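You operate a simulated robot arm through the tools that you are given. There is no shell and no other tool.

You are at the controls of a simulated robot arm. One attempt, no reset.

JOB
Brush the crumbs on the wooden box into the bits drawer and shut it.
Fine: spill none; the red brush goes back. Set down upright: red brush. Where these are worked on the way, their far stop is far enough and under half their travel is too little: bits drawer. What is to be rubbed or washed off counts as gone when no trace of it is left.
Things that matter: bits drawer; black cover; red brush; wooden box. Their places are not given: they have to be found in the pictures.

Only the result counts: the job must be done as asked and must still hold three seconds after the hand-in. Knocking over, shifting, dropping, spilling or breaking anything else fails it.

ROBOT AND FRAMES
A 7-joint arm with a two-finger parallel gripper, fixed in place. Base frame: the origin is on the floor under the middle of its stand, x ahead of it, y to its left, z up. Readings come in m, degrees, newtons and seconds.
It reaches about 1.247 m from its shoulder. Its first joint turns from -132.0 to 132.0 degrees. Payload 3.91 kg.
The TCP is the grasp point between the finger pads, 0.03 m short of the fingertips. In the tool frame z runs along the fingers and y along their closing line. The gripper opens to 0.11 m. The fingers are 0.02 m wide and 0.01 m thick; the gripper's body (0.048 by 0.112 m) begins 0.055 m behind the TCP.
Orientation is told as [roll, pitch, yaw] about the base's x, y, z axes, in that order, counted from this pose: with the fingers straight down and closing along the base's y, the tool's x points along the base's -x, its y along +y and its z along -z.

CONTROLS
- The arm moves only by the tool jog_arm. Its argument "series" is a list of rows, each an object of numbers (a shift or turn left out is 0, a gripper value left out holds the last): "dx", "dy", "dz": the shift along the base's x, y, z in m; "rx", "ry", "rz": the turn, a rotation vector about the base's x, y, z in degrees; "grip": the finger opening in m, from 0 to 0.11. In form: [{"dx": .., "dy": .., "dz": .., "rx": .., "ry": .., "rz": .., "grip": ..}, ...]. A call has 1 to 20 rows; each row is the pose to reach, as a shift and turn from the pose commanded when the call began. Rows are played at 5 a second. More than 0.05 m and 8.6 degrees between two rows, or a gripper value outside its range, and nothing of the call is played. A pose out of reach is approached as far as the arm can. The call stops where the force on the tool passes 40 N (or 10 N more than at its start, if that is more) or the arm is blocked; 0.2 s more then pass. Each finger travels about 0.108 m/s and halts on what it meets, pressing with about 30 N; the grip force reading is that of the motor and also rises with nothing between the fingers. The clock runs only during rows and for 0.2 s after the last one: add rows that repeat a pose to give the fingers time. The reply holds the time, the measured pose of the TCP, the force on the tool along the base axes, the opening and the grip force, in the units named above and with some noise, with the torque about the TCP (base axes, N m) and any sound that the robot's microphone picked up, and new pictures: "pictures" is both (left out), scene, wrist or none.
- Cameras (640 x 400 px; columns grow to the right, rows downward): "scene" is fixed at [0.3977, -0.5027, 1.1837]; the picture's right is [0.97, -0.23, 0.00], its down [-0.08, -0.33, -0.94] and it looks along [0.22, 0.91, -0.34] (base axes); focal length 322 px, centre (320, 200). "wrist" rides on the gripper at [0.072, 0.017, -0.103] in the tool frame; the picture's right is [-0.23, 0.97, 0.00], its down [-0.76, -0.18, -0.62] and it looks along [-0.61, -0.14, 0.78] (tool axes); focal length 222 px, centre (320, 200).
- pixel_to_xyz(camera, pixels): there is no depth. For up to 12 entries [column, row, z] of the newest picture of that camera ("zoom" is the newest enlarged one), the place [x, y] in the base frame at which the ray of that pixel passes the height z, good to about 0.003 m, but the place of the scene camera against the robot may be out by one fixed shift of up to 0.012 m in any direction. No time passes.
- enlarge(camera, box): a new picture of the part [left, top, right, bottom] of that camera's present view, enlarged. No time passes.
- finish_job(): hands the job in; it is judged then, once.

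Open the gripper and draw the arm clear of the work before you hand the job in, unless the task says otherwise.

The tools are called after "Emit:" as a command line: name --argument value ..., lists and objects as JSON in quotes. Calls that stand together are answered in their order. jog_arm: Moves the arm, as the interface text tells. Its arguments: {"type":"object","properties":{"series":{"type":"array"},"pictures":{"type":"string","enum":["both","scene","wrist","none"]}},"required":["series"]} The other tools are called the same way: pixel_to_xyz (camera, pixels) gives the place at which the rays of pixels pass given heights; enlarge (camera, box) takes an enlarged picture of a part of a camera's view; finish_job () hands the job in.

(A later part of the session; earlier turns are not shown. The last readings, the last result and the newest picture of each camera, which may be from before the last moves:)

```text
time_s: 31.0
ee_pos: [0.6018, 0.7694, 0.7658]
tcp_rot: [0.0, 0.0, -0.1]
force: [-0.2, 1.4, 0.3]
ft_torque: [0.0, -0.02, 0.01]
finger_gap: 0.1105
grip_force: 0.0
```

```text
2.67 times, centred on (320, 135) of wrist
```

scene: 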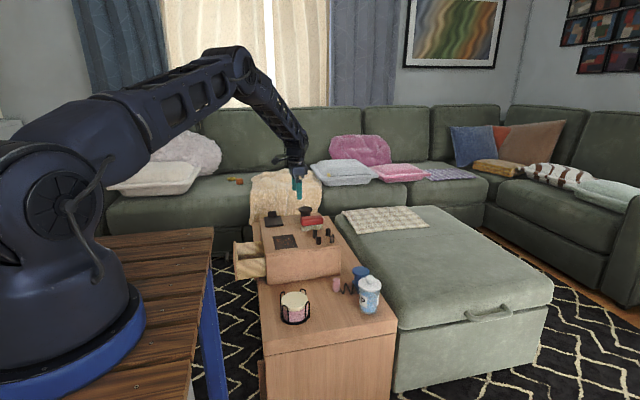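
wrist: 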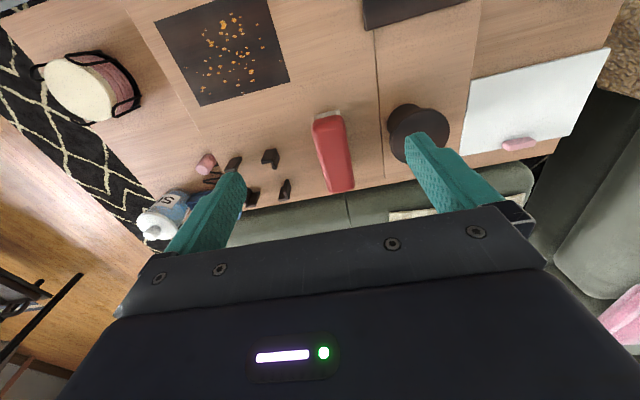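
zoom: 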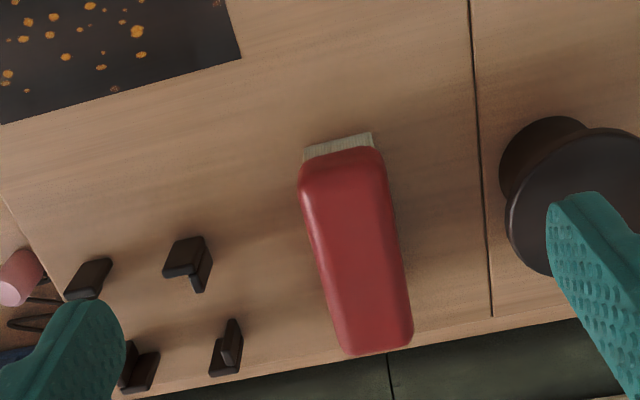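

The brush top spans about x 0.611–0.715 at y≈0.776, width ≈0.034, top z≈0.62, aligned with x. I set the opening to 0.06 (to stay clear of the round knob) and move over its middle, tips still above it.

Emit:
jog_arm --series '[{"dx": 0.02, "dy": 0.002, "dz": -0.02, "grip": 0.06}, {"dx": 0.04, "dy": 0.004, "dz": -0.04, "grip": 0.06}, {"dx": 0.061, "dy": 0.0066, "dz": -0.065, "grip": 0.06}, {"dx": 0.061, "dy": 0.0066, "dz": -0.08, "grip": 0.06}, {"dx": 0.061, "dy": 0.0066, "dz": -0.08, "grip": 0.06}]'

Emit:
enlarge --camera "wrist" --box '[220, 60, 460, 210]'

Emit:
enlarge --camera "scene" --box '[260, 180, 380, 255]'

```text
time_s: 32.2
ee_pos: [0.6609, 0.7746, 0.6862]
tcp_rot: [0.0, 0.0, 0.0]
force: [0.4, -0.2, 0.0]
ft_torque: [0.0, -0.03, 0.02]
finger_gap: 0.0596
grip_force: 0.1
```

scene: 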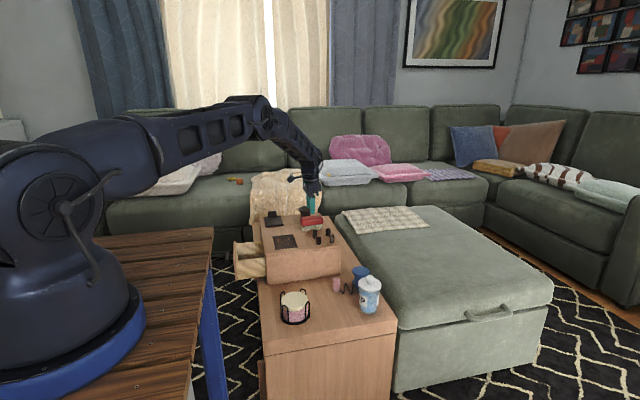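
wrist: 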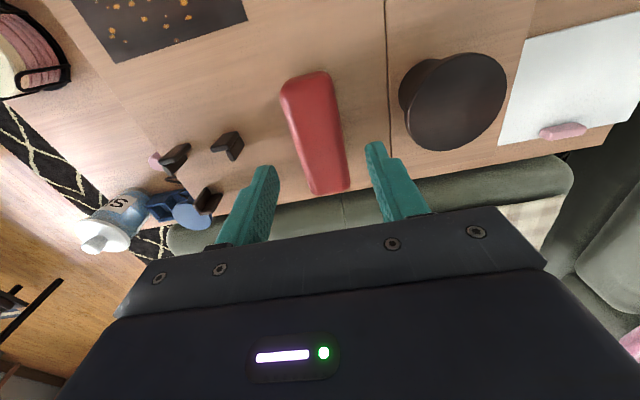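

```text
2.67 times, centred on (340, 135) of wrist
```

zoom: 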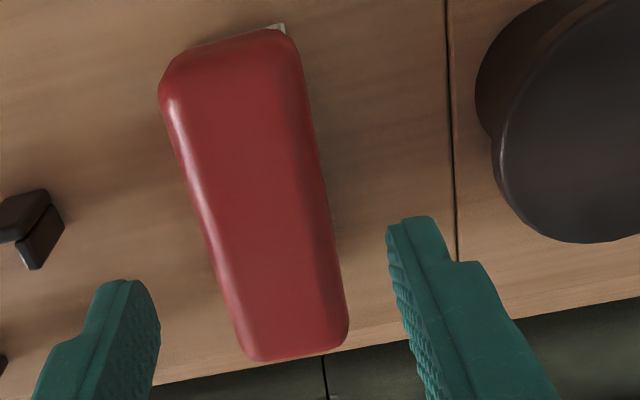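

```text
5.33 times, centred on (320, 218) of scene
```

zoom: 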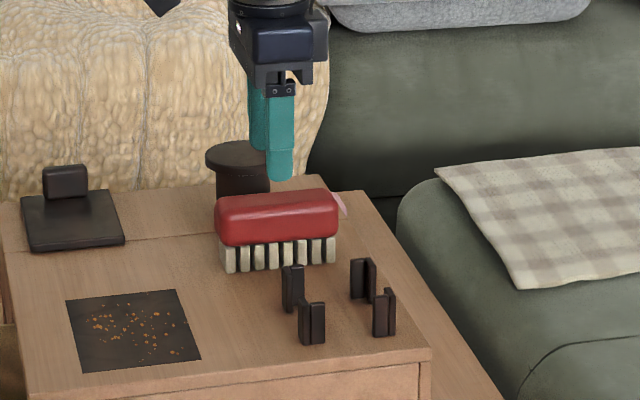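

The brush measures: centre about (0.6655, 0.7745), body z≈0.592–0.617, bristles below. I descend to TCP z≈0.612 (tips at 0.582, 12 mm over the box) and close on its sides.

Emit:
jog_arm --series '[{"dx": 0.0046, "dy": 0.0, "dz": -0.02, "grip": 0.06}, {"dx": 0.0046, "dz": -0.04, "grip": 0.06}, {"dx": 0.0046, "dz": -0.06, "grip": 0.06}, {"dx": 0.0046, "dz": -0.074, "grip": 0.06}, {"dx": 0.0046, "dz": -0.074, "grip": 0.06}, {"dx": 0.0046, "dz": -0.074, "grip": 0.045}, {"dx": 0.0046, "dz": -0.074, "grip": 0.035}, {"dx": 0.0046, "dz": -0.074, "grip": 0.025}, {"dx": 0.0046, "dz": -0.074, "grip": 0.025}]'

Emit:
enlarge --camera "scene" --box '[260, 180, 380, 255]'

```text
time_s: 34.2
ee_pos: [0.6659, 0.7744, 0.6127]
tcp_rot: [0.0, -0.1, 0.0]
force: [0.1, 0.6, 1.0]
ft_torque: [0.0, 0.0, 0.05]
finger_gap: 0.0397
grip_force: 29.6
```

scene: 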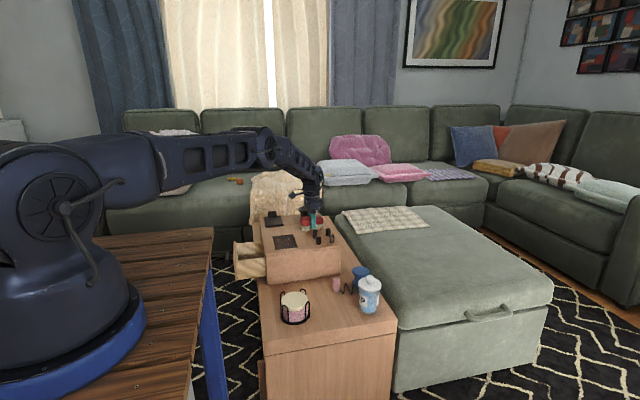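
wrist: 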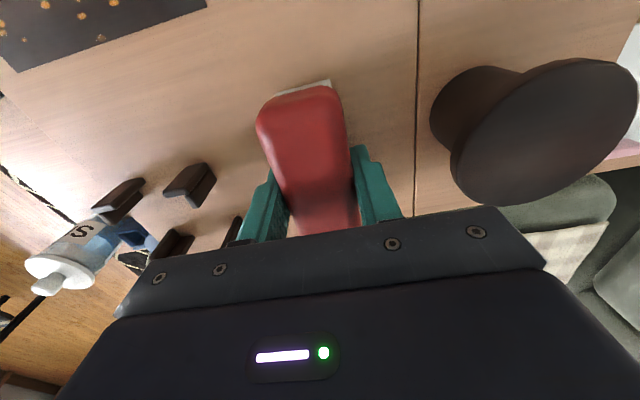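

```text
5.33 times, centred on (320, 218) of scene
```

zoom: 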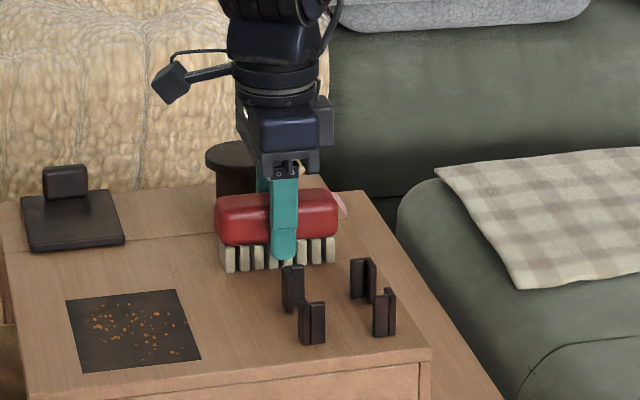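

Brush is held (gap 0.0397, 29.6 N) at TCP (0.666, 0.774, 0.613) – I'll return it there. I lift 0.08 m and turn 90° while moving over to the far (+x) side of the patch.

Emit:
jog_arm --series '[{"dz": 0.02}, {"dz": 0.05}, {"dz": 0.08}, {"dx": -0.005, "dy": -0.009, "dz": 0.08, "rz": 7.5}, {"dx": -0.01, "dy": -0.018, "dz": 0.08, "rz": 15}, {"dx": -0.015, "dy": -0.027, "dz": 0.08, "rz": 22.5}, {"dx": -0.02, "dy": -0.036, "dz": 0.08, "rz": 30}, {"dx": -0.025, "dy": -0.045, "dz": 0.08, "rz": 37.5}, {"dx": -0.03, "dy": -0.054, "dz": 0.08, "rz": 45}, {"dx": -0.035, "dy": -0.063, "dz": 0.08, "rz": 52.5}, {"dx": -0.04, "dy": -0.072, "dz": 0.08, "rz": 60}, {"dx": -0.045, "dy": -0.081, "dz": 0.08, "rz": 67.5}, {"dx": -0.05, "dy": -0.09, "dz": 0.08, "rz": 75}, {"dx": -0.055, "dy": -0.1, "dz": 0.08, "rz": 82.5}, {"dx": -0.059, "dy": -0.109, "dz": 0.08, "rz": 90}, {"dx": -0.059, "dy": -0.109, "dz": 0.08, "rz": 90}]'

Emit:
enlarge --camera "scene" --box '[220, 170, 380, 270]'

```text
time_s: 37.6
ee_pos: [0.6063, 0.6653, 0.6933]
tcp_rot: [0.0, 0.0, 90.1]
force: [-0.3, 0.2, -0.6]
ft_torque: [-0.04, 0.0, 0.0]
finger_gap: 0.0249
grip_force: 0.0
```

scene: 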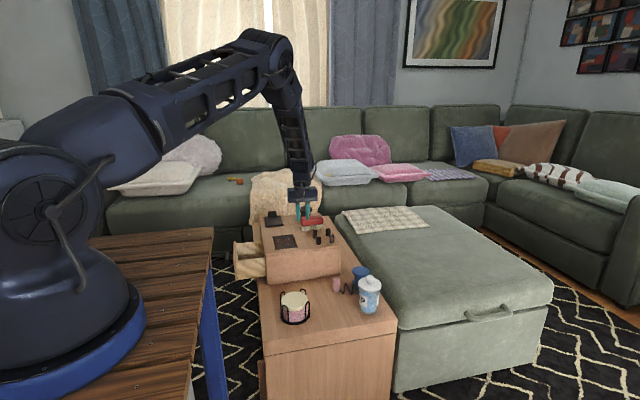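
wrist: 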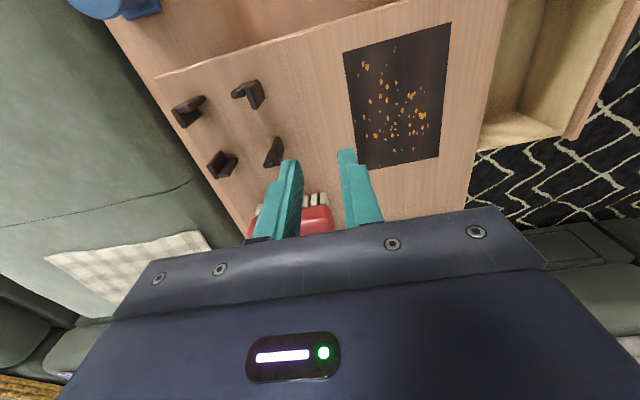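

```text
4.00 times, centred on (300, 220) of scene
```

zoom: 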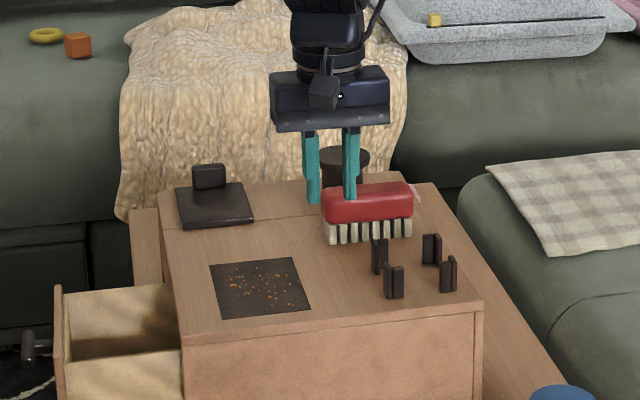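

The brush slipped out: gap fell to 0.0249 with zero grip force, and the brush still stands at scene (312,221), apparently where it was. I turn back to yaw 0 with the fingers opened and look at it closely before regripping.

Emit:
jog_arm --series '[{"dz": 0.02, "grip": 0.06}, {"dx": 0.005, "dy": 0.009, "dz": 0.03, "rz": -7.5}, {"dx": 0.01, "dy": 0.018, "dz": 0.03, "rz": -15}, {"dx": 0.01, "dy": 0.027, "dz": 0.03, "rz": -22.5}, {"dx": 0.01, "dy": 0.036, "dz": 0.03, "rz": -30}, {"dx": 0.01, "dy": 0.045, "dz": 0.03, "rz": -37.5}, {"dx": 0.01, "dy": 0.054, "dz": 0.03, "rz": -45}, {"dx": 0.01, "dy": 0.063, "dz": 0.03, "rz": -52.5}, {"dx": 0.01, "dy": 0.072, "dz": 0.03, "rz": -60}, {"dx": 0.01, "dy": 0.081, "dz": 0.03, "rz": -67.5}, {"dx": 0.01, "dy": 0.09, "dz": 0.03, "rz": -75}, {"dx": 0.01, "dy": 0.1, "dz": 0.03, "rz": -82.5}, {"dx": 0.01, "dy": 0.109, "dz": 0.03, "rz": -90}, {"dx": 0.01, "dy": 0.109, "dz": 0.03, "rz": -90}]'

Emit:
enlarge --camera "wrist" --box '[220, 60, 460, 210]'

Emit:
enlarge --camera "scene" --box '[290, 195, 354, 235]'

```text
time_s: 40.6
ee_pos: [0.6166, 0.7748, 0.7217]
tcp_rot: [0.0, 0.0, -0.1]
force: [-1.1, -0.4, -0.3]
ft_torque: [0.01, 0.01, -0.03]
finger_gap: 0.0601
grip_force: 0.1
```

scene: 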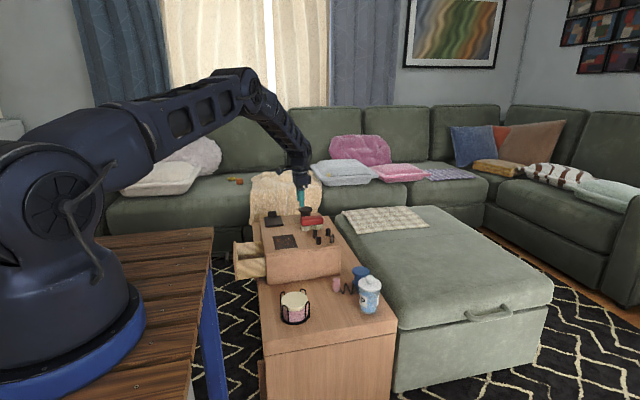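
wrist: 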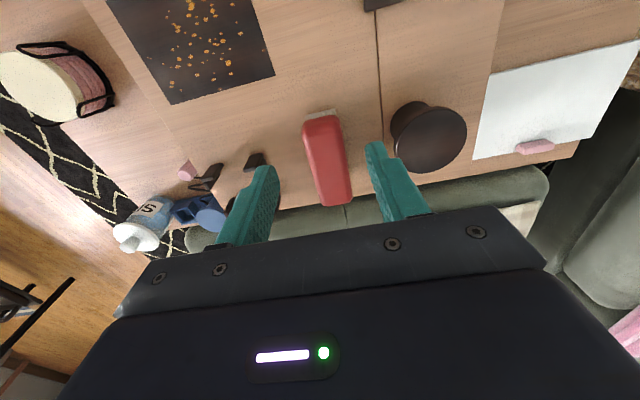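

```text
2.67 times, centred on (340, 135) of wrist
```

zoom: 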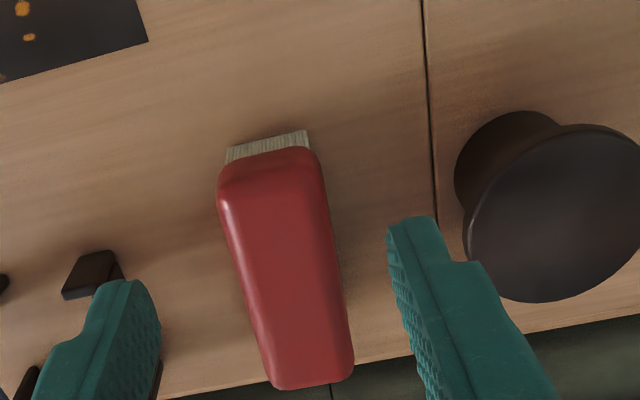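

```text
10.00 times, centred on (322, 215) of scene
```

zoom: 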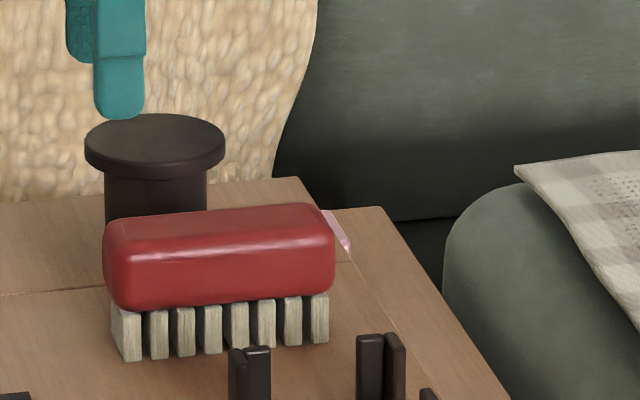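

The brush is unchanged in place (centre ≈(0.665, 0.774)); its body is well rounded so my grip near the top edge slid off. I regrip lower (TCP z≈0.606, tips ≈6 mm above the box).

Emit:
jog_arm --series '[{"dx": 0.02, "dz": -0.02, "grip": 0.06}, {"dx": 0.04, "dz": -0.04, "grip": 0.06}, {"dx": 0.049, "dz": -0.07, "grip": 0.06}, {"dx": 0.049, "dz": -0.09, "grip": 0.06}, {"dx": 0.049, "dz": -0.105, "grip": 0.06}, {"dx": 0.049, "dz": -0.1157, "grip": 0.06}, {"dx": 0.049, "dz": -0.1157, "grip": 0.05}, {"dx": 0.049, "dz": -0.1157, "grip": 0.04}, {"dx": 0.049, "dz": -0.1157, "grip": 0.02}, {"dx": 0.049, "dz": -0.1157, "grip": 0.01}, {"dx": 0.049, "dz": -0.1157, "grip": 0.01}]'

Emit:
enlarge --camera "scene" --box '[290, 195, 354, 235]'

```text
time_s: 43.0
ee_pos: [0.6645, 0.7753, 0.6078]
tcp_rot: [0.0, 0.0, -0.1]
force: [-0.1, -0.1, 0.3]
ft_torque: [0.01, 0.02, -0.01]
finger_gap: 0.0396
grip_force: 29.7
```

scene: 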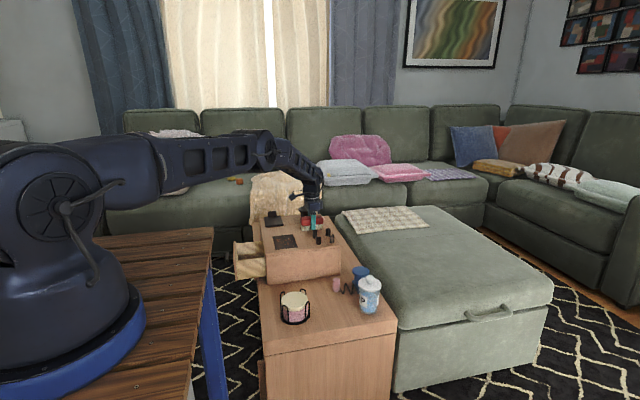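
wrist: 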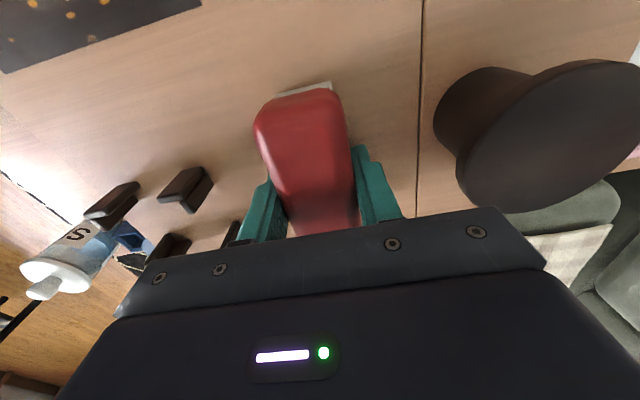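

```text
10.00 times, centred on (322, 215) of scene
```

zoom: 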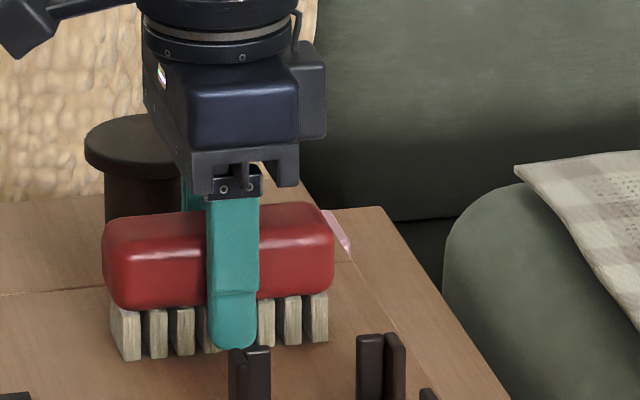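

Gripped lower (gap 0.0396). I lift just 15 mm slowly and check the grip.

Emit:
jog_arm --series '[{"dz": 0.003}, {"dz": 0.006}, {"dz": 0.01}, {"dz": 0.015}, {"dz": 0.015}]'

Emit:
enlarge --camera "scene" --box '[290, 195, 354, 235]'

```text
time_s: 44.2
ee_pos: [0.6645, 0.7755, 0.6216]
tcp_rot: [0.0, -0.1, 0.0]
force: [0.6, 0.2, -0.9]
ft_torque: [0.03, 0.01, -0.03]
finger_gap: 0.0396
grip_force: 30.0
```

scene: 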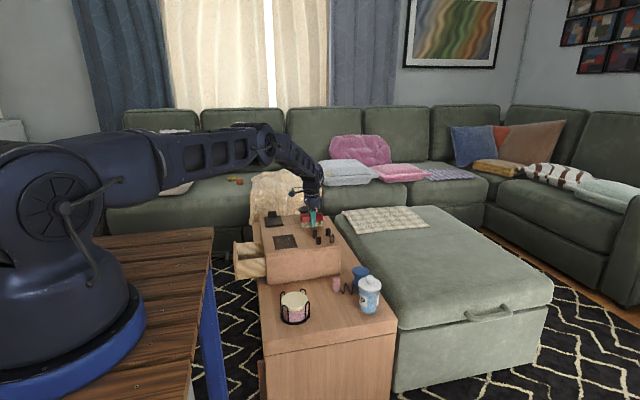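
wrist: 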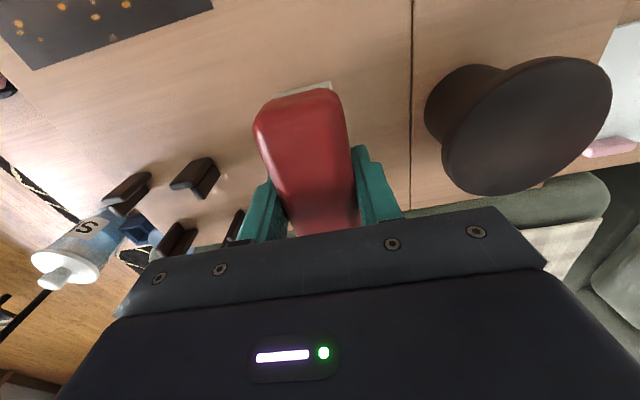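

```text
10.00 times, centred on (322, 215) of scene
```

zoom: 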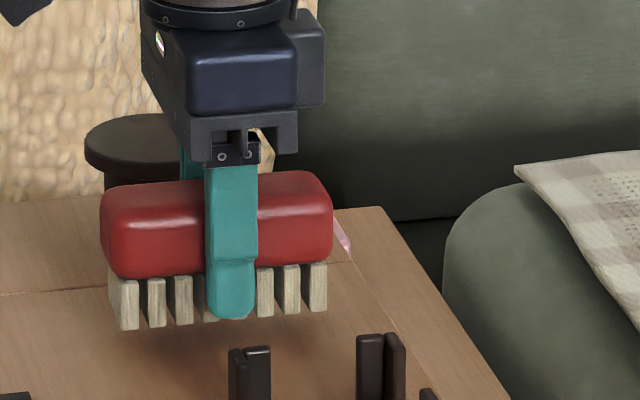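

The brush is lifted with the hand now. I go on lifting slowly and check again before turning.

Emit:
jog_arm --series '[{"dz": 0.006}, {"dz": 0.014}, {"dz": 0.024}, {"dz": 0.034}, {"dz": 0.044}, {"dz": 0.054}, {"dz": 0.06}, {"dz": 0.06}]' --pictures "scene"

Emit:
enlarge --camera "scene" --box '[274, 175, 354, 225]'

```text
time_s: 46.0
ee_pos: [0.6652, 0.7741, 0.6813]
tcp_rot: [0.0, 0.0, 0.0]
force: [-0.3, 0.2, -0.8]
ft_torque: [0.01, 0.0, -0.02]
finger_gap: 0.0395
grip_force: 30.5
```

scene: 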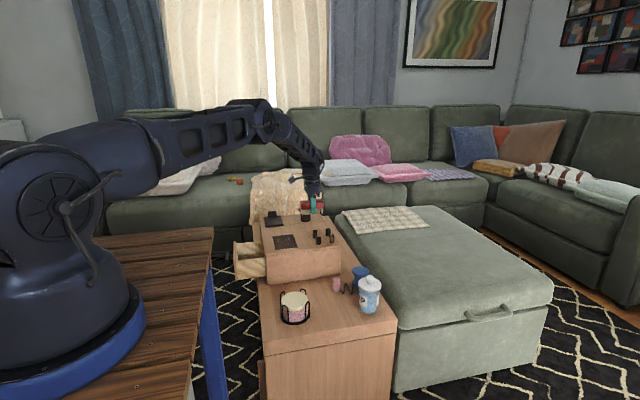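

```text
8.00 times, centred on (314, 200) of scene
```

zoom: 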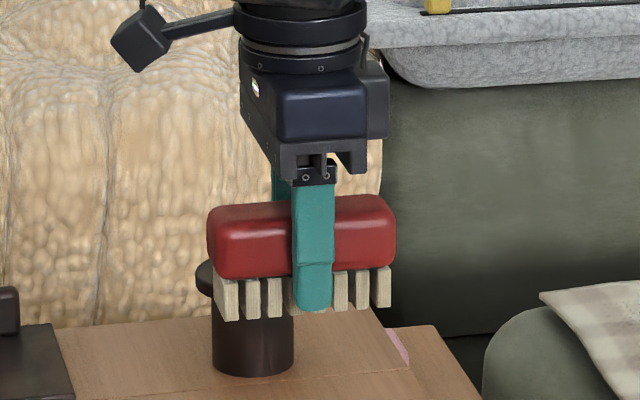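

The brush is held level with grip 30 N. I turn +90° slowly while moving toward (0.606, 0.655) above the +x side of the patch.

Emit:
jog_arm --series '[{"dx": -0.003, "dy": -0.007, "rz": 5}, {"dx": -0.006, "dy": -0.014, "rz": 10}, {"dx": -0.009, "dy": -0.021, "rz": 15}, {"dx": -0.012, "dy": -0.028, "rz": 20}, {"dx": -0.015, "dy": -0.035, "rz": 25}, {"dx": -0.018, "dy": -0.042, "rz": 30}, {"dx": -0.021, "dy": -0.049, "rz": 35}, {"dx": -0.024, "dy": -0.056, "rz": 40}, {"dx": -0.027, "dy": -0.063, "rz": 45}, {"dx": -0.03, "dy": -0.07, "rz": 50}, {"dx": -0.033, "dy": -0.077, "rz": 55}, {"dx": -0.036, "dy": -0.084, "rz": 60}, {"dx": -0.04, "dy": -0.09, "rz": 65}, {"dx": -0.044, "dy": -0.096, "rz": 70}, {"dx": -0.048, "dy": -0.102, "rz": 75}, {"dx": -0.052, "dy": -0.108, "rz": 80}, {"dx": -0.056, "dy": -0.114, "rz": 85}, {"dx": -0.059, "dy": -0.119, "rz": 90}, {"dx": -0.059, "dy": -0.119, "rz": 90}]'

Emit:
enlarge --camera "scene" --box '[240, 180, 368, 260]'

```text
time_s: 50.0
ee_pos: [0.6054, 0.656, 0.6826]
tcp_rot: [0.1, 0.0, 90.2]
force: [0.5, 0.1, -0.7]
ft_torque: [0.0, 0.0, 0.01]
finger_gap: 0.0399
grip_force: 29.5
```

scene: 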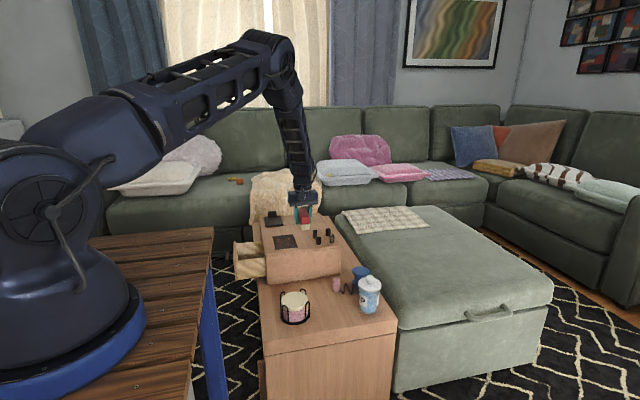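
wrist: 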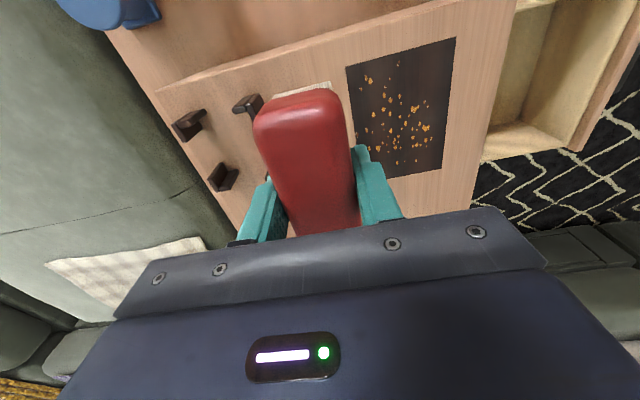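

```text
5.00 times, centred on (304, 220) of scene
```

zoom: 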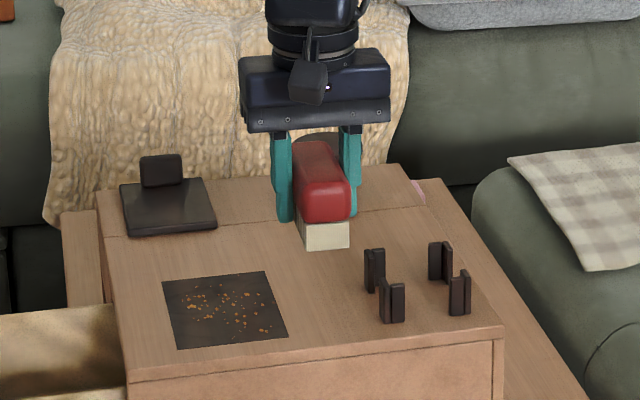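

Brush is across the sweep direction. I lower it until the bristles touch the box behind the patch (expected TCP z≈0.607).

Emit:
jog_arm --series '[{"dz": -0.015}, {"dz": -0.03}, {"dz": -0.045}, {"dz": -0.058}, {"dz": -0.066}, {"dz": -0.07}, {"dz": -0.073}, {"dz": -0.075}, {"dz": -0.076}]'

Emit:
enlarge --camera "scene" --box '[240, 195, 352, 265]'

```text
time_s: 52.0
ee_pos: [0.6069, 0.6567, 0.6069]
tcp_rot: [0.1, 0.0, 90.0]
force: [-1.7, -3.4, 6.5]
ft_torque: [-0.31, 0.06, -0.05]
finger_gap: 0.0395
grip_force: 30.2
```

scene: 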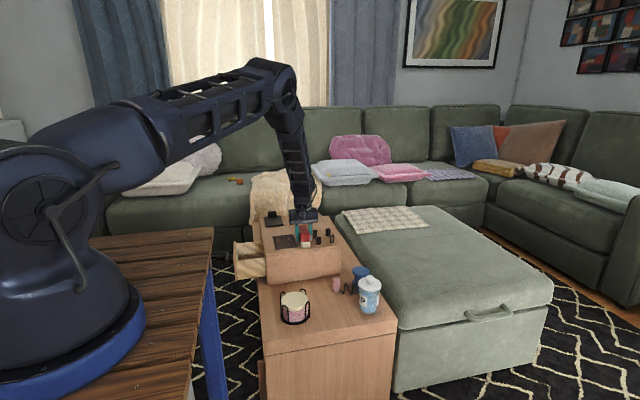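
wrist: 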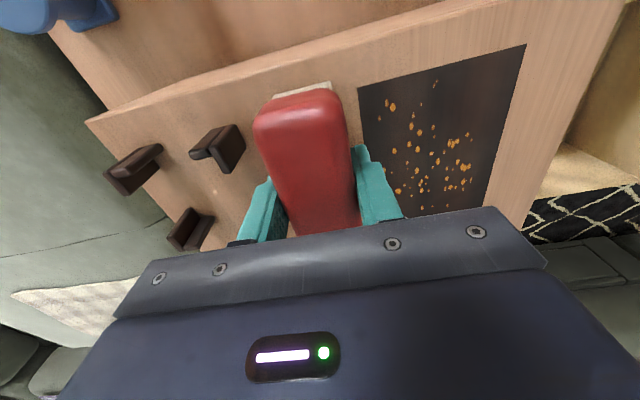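

```text
5.71 times, centred on (296, 230) of scene
```

zoom: 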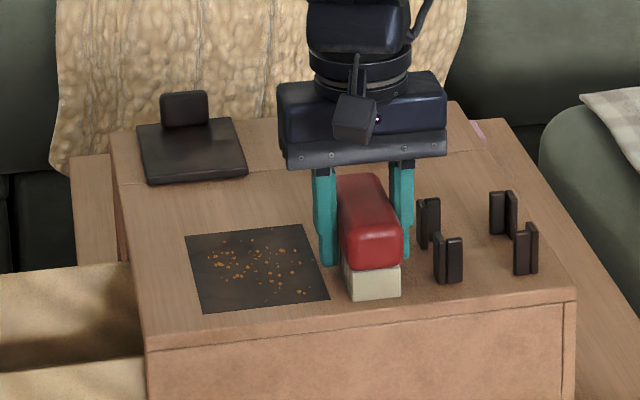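

Bristles are on the box (6.5 N). I ease up half a millimetre and sweep in -x over the patch and past the box edge above the open drawer.

Emit:
jog_arm --series '[{"dx": -0.008, "dz": 0.0005}, {"dx": -0.018, "dz": 0.0005}, {"dx": -0.028, "dz": 0.0005}, {"dx": -0.038, "dz": 0.0005}, {"dx": -0.048, "dz": 0.0005}, {"dx": -0.058, "dz": 0.0005}, {"dx": -0.068, "dz": 0.0005}, {"dx": -0.078, "dz": 0.0005}, {"dx": -0.088, "dz": 0.0005}]'

Emit:
enlarge --camera "scene" --box '[230, 195, 342, 265]'

```text
time_s: 54.0
ee_pos: [0.5181, 0.6567, 0.6049]
tcp_rot: [0.0, 0.0, 90.0]
force: [1.7, 0.6, 4.8]
ft_torque: [-0.2, -0.02, 0.06]
finger_gap: 0.0397
grip_force: 30.1
```

scene: 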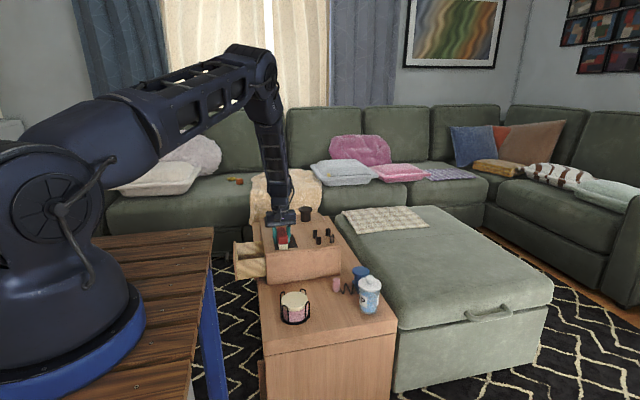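
wrist: 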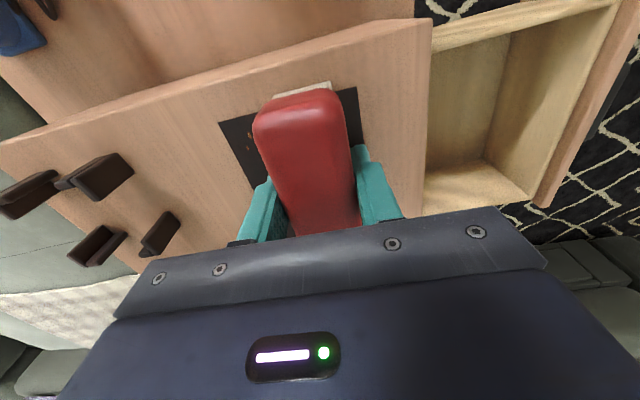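

```text
5.71 times, centred on (286, 230) of scene
```

zoom: 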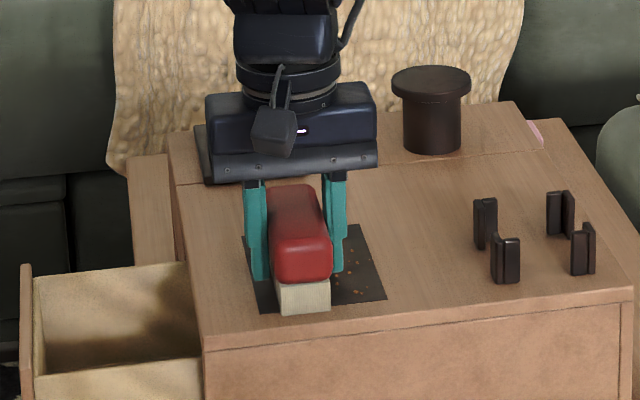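

Some specks may remain behind the brush; let me zoom in on both views.

Emit:
enlarge --camera "scene" --box '[262, 225, 310, 255]'

Emit:
enlarge --camera "wrist" --box '[200, 60, 440, 210]'

```text
13.33 times, centred on (286, 240) of scene
```

zoom: 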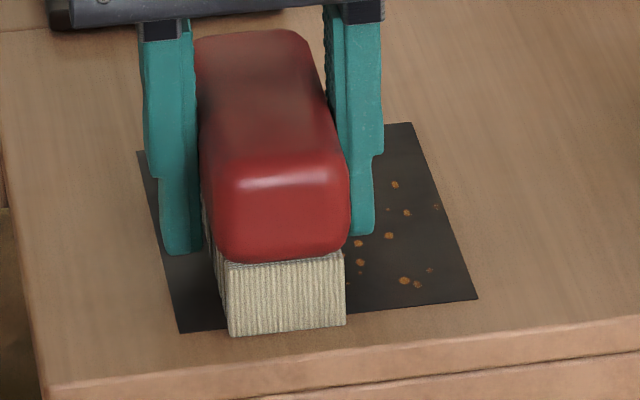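

```text
2.67 times, centred on (320, 135) of wrist
```

zoom: 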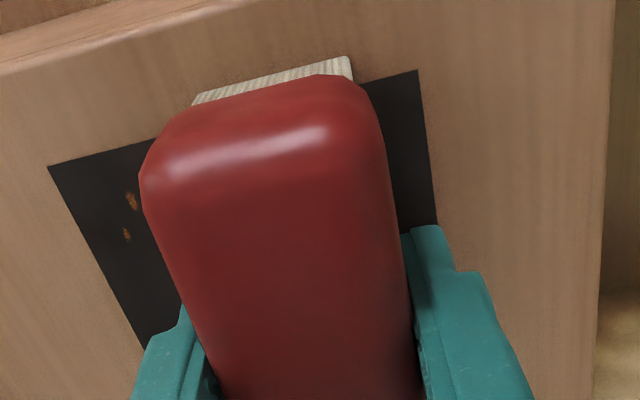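

Most crumbs are gone behind the brush but a few specks remain, so several strokes will be needed. I finish this stroke over the edge, then lift.

Emit:
jog_arm --series '[{"dx": -0.01}, {"dx": -0.02}, {"dx": -0.03}, {"dx": -0.04}, {"dx": -0.05}, {"dx": -0.06}, {"dx": -0.07}, {"dx": -0.08}, {"dx": -0.09}, {"dx": -0.1}, {"dx": -0.108}, {"dx": -0.108}]'

Emit:
enlarge --camera "scene" --box '[230, 215, 310, 265]'

Emit:
enlarge --camera "wrist" --box '[80, 0, 480, 250]'

```text
time_s: 56.6
ee_pos: [0.4095, 0.6549, 0.6052]
tcp_rot: [-0.1, 0.0, 90.0]
force: [0.9, -0.4, -1.5]
ft_torque: [0.01, -0.02, -0.02]
finger_gap: 0.0395
grip_force: 29.7
```

scene: 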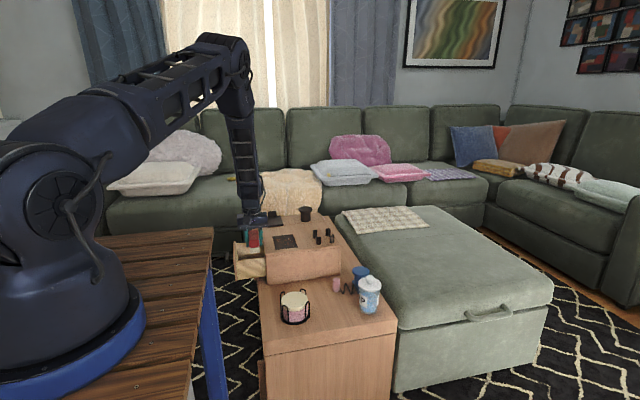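
wrist: 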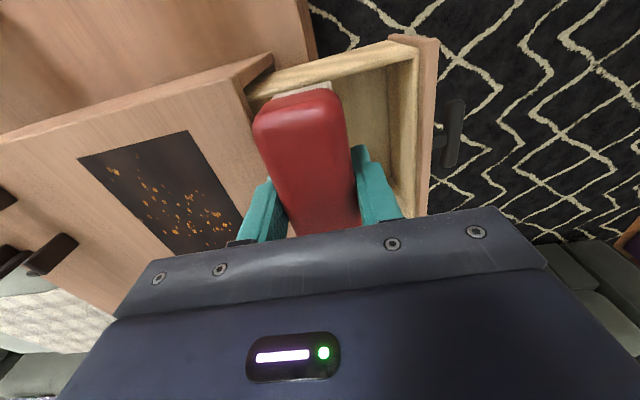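

```text
8.00 times, centred on (270, 240) of scene
```

zoom: 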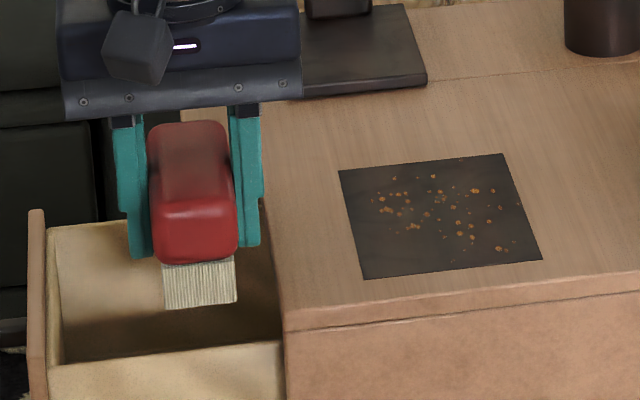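

```text
1.60 times, centred on (280, 125) of wrist
```

zoom: 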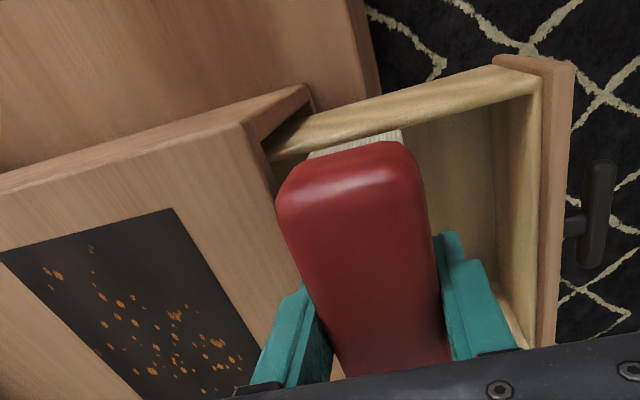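

The crumbs are still there but dimmer, so they go off gradually with strokes. I lift, return, and do a second -x stroke at y≈0.69.

Emit:
jog_arm --series '[{"dz": 0.02}, {"dx": 0.03, "dy": 0.01, "dz": 0.025}, {"dx": 0.075, "dy": 0.02, "dz": 0.025}, {"dx": 0.12, "dy": 0.034, "dz": 0.025}, {"dx": 0.165, "dy": 0.034, "dz": 0.025}, {"dx": 0.197, "dy": 0.034, "dz": 0.025}, {"dx": 0.197, "dy": 0.034, "dz": 0.012}, {"dx": 0.197, "dy": 0.034, "dz": 0.003}, {"dx": 0.197, "dy": 0.034, "dz": -0.0005}, {"dx": 0.179, "dy": 0.034, "dz": -0.0005}, {"dx": 0.16, "dy": 0.034, "dz": -0.0005}, {"dx": 0.141, "dy": 0.034, "dz": -0.0005}, {"dx": 0.122, "dy": 0.034, "dz": -0.0005}, {"dx": 0.103, "dy": 0.034, "dz": -0.0005}, {"dx": 0.084, "dy": 0.034, "dz": -0.0005}, {"dx": 0.065, "dy": 0.034, "dz": -0.0005}, {"dx": 0.046, "dy": 0.034, "dz": -0.0005}, {"dx": 0.03, "dy": 0.034, "dz": -0.0005}, {"dx": 0.015, "dy": 0.034, "dz": -0.0005}, {"dx": 0.0, "dy": 0.034, "dz": -0.0005}]'

Emit:
enlarge --camera "scene" --box '[230, 215, 310, 265]'

```text
time_s: 60.8
ee_pos: [0.4103, 0.689, 0.6043]
tcp_rot: [0.1, 0.1, 90.1]
force: [0.0, -0.1, -1.2]
ft_torque: [-0.02, 0.03, -0.02]
finger_gap: 0.0396
grip_force: 29.8
```

scene: 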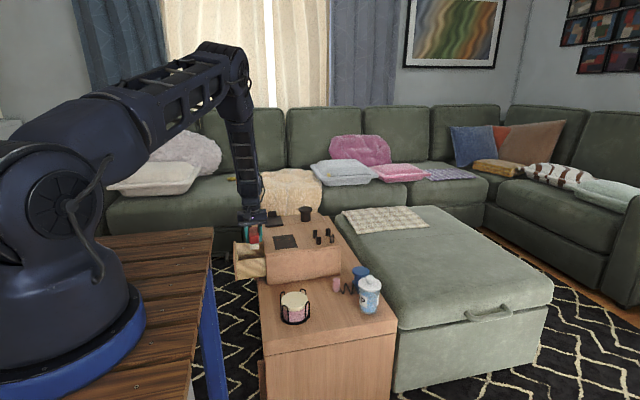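
wrist: 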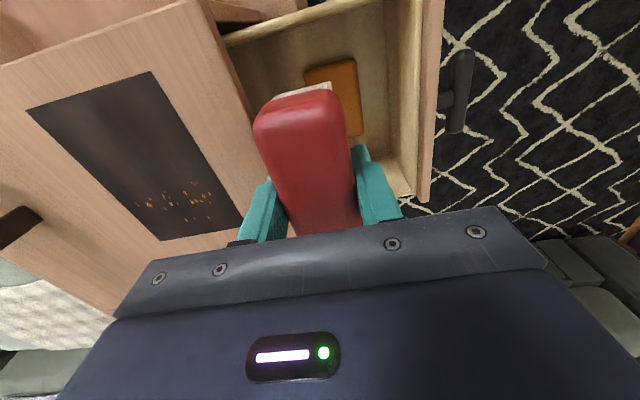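

```text
8.00 times, centred on (270, 240) of scene
```

zoom: 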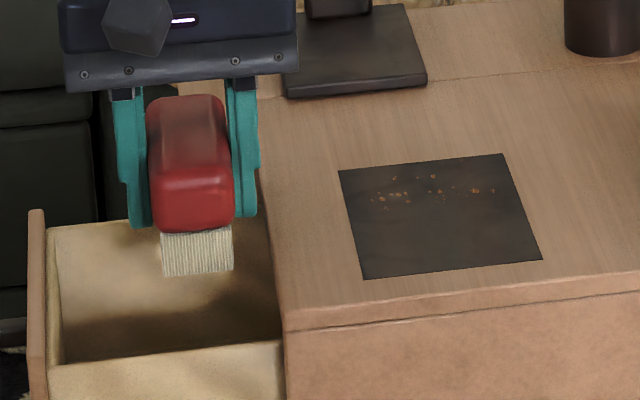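

Crumbs have collected in the drawer (orange heap at wrist px (335,85)) and only faint specks remain at the +y part of the patch. Third stroke at y≈0.70.

Emit:
jog_arm --series '[{"dz": 0.02}, {"dx": 0.03, "dy": 0.005, "dz": 0.025}, {"dx": 0.075, "dy": 0.013, "dz": 0.025}, {"dx": 0.12, "dy": 0.013, "dz": 0.025}, {"dx": 0.165, "dy": 0.013, "dz": 0.025}, {"dx": 0.197, "dy": 0.013, "dz": 0.025}, {"dx": 0.197, "dy": 0.013, "dz": 0.012}, {"dx": 0.197, "dy": 0.013, "dz": 0.003}, {"dx": 0.197, "dy": 0.013, "dz": 0.0}, {"dx": 0.179, "dy": 0.013, "dz": 0.0}, {"dx": 0.16, "dy": 0.013, "dz": 0.0}, {"dx": 0.141, "dy": 0.013, "dz": 0.0}, {"dx": 0.122, "dy": 0.013, "dz": 0.0}, {"dx": 0.103, "dy": 0.013, "dz": 0.0}, {"dx": 0.084, "dy": 0.013, "dz": 0.0}, {"dx": 0.065, "dy": 0.013, "dz": 0.0}, {"dx": 0.046, "dy": 0.013, "dz": 0.0}, {"dx": 0.03, "dy": 0.013, "dz": 0.0}, {"dx": 0.015, "dy": 0.013, "dz": 0.0}, {"dx": 0.0, "dy": 0.013, "dz": 0.0}]'

Emit:
enlarge --camera "scene" --box '[230, 215, 310, 265]'

Emit:
enlarge --camera "wrist" --box '[0, 0, 450, 250]'

```text
time_s: 65.0
ee_pos: [0.4085, 0.703, 0.6054]
tcp_rot: [0.0, 0.1, 90.0]
force: [-0.5, 0.1, -1.1]
ft_torque: [0.0, 0.04, -0.02]
finger_gap: 0.0396
grip_force: 30.2
```

scene: 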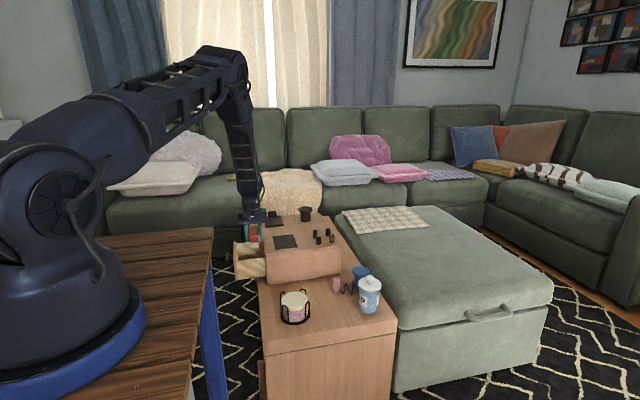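
wrist: 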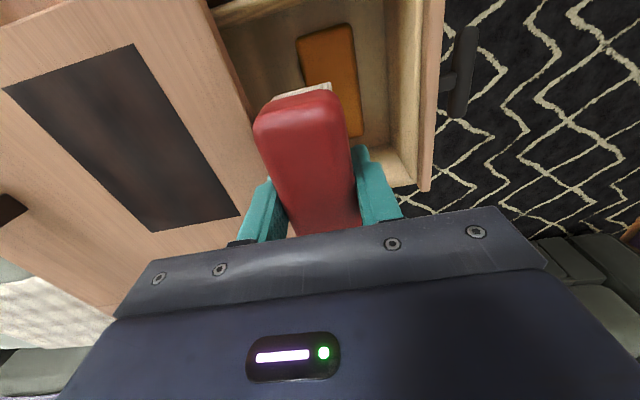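

```text
8.00 times, centred on (270, 240) of scene
```

zoom: 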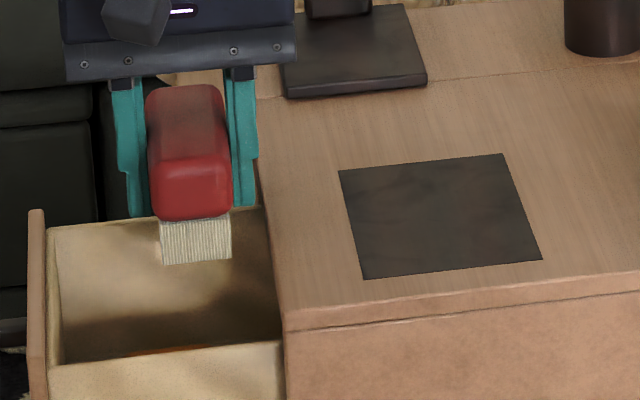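

```text
1.42 times, centred on (225, 125) of wrist
```

zoom: 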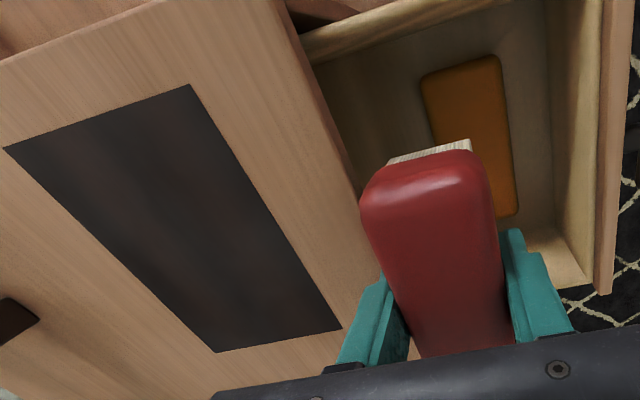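

The patch looks clean now. I enlarge it further to check for faint remaining specks.

Emit:
enlarge --camera "scene" --box '[268, 230, 300, 250]'

Emit:
enlarge --camera "wrist" --box '[0, 40, 256, 240]'

```text
16.00 times, centred on (284, 240) of scene
```

zoom: 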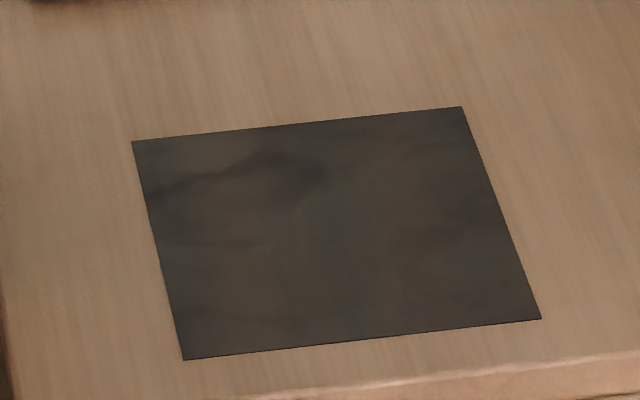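

```text
2.00 times, centred on (128, 140) of wrist
```

zoom: 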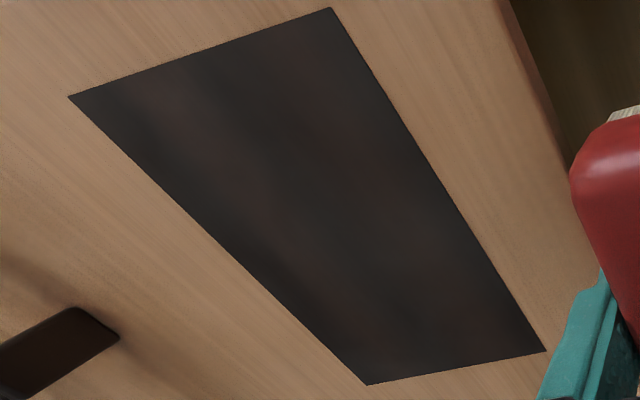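

No specks visible. For certainty I give one more stroke on the -y side (y≈0.655), which so far had mainly one pass.

Emit:
jog_arm --series '[{"dz": 0.02}, {"dx": 0.03, "dy": -0.015, "dz": 0.025}, {"dx": 0.07, "dy": -0.03, "dz": 0.025}, {"dx": 0.11, "dy": -0.045, "dz": 0.025}, {"dx": 0.155, "dy": -0.048, "dz": 0.025}, {"dx": 0.197, "dy": -0.048, "dz": 0.025}, {"dx": 0.197, "dy": -0.048, "dz": 0.012}, {"dx": 0.197, "dy": -0.048, "dz": 0.003}, {"dx": 0.197, "dy": -0.048, "dz": 0.0}, {"dx": 0.179, "dy": -0.048, "dz": 0.0}, {"dx": 0.16, "dy": -0.048, "dz": 0.0}, {"dx": 0.141, "dy": -0.048, "dz": 0.0}, {"dx": 0.122, "dy": -0.048, "dz": 0.0}, {"dx": 0.103, "dy": -0.048, "dz": 0.0}, {"dx": 0.084, "dy": -0.048, "dz": 0.0}, {"dx": 0.065, "dy": -0.048, "dz": 0.0}, {"dx": 0.046, "dy": -0.048, "dz": 0.0}, {"dx": 0.03, "dy": -0.048, "dz": 0.0}, {"dx": 0.015, "dy": -0.048, "dz": 0.0}, {"dx": 0.0, "dy": -0.048, "dz": 0.0}]'

Emit:
enlarge --camera "scene" --box '[240, 190, 400, 290]'

```text
time_s: 69.2
ee_pos: [0.4091, 0.655, 0.6061]
tcp_rot: [0.1, 0.1, 90.0]
force: [0.6, -0.3, -0.9]
ft_torque: [0.0, -0.01, -0.02]
finger_gap: 0.0396
grip_force: 30.3
```

scene: 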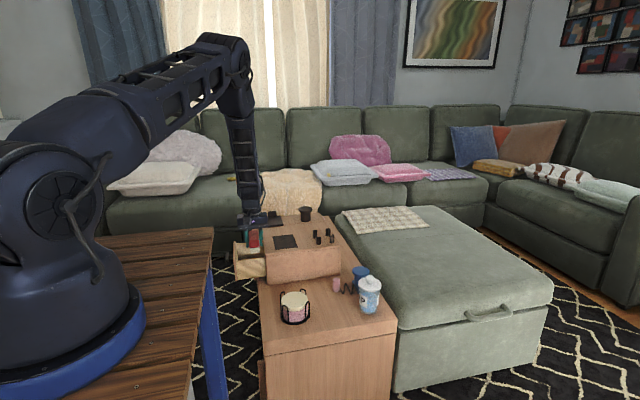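
wrist: 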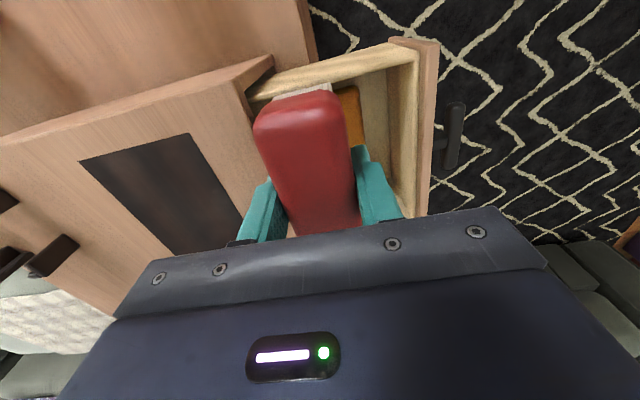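

```text
4.00 times, centred on (320, 240) of scene
```

zoom: 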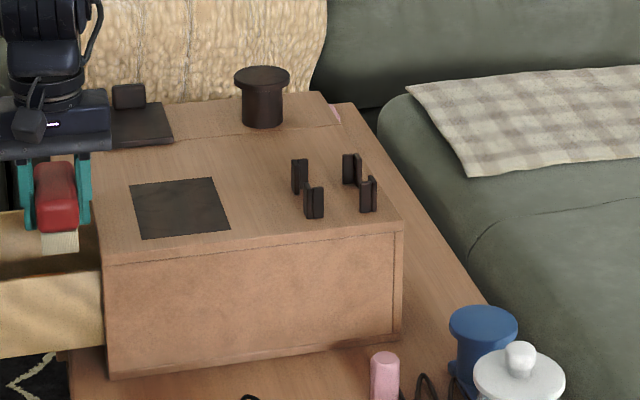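

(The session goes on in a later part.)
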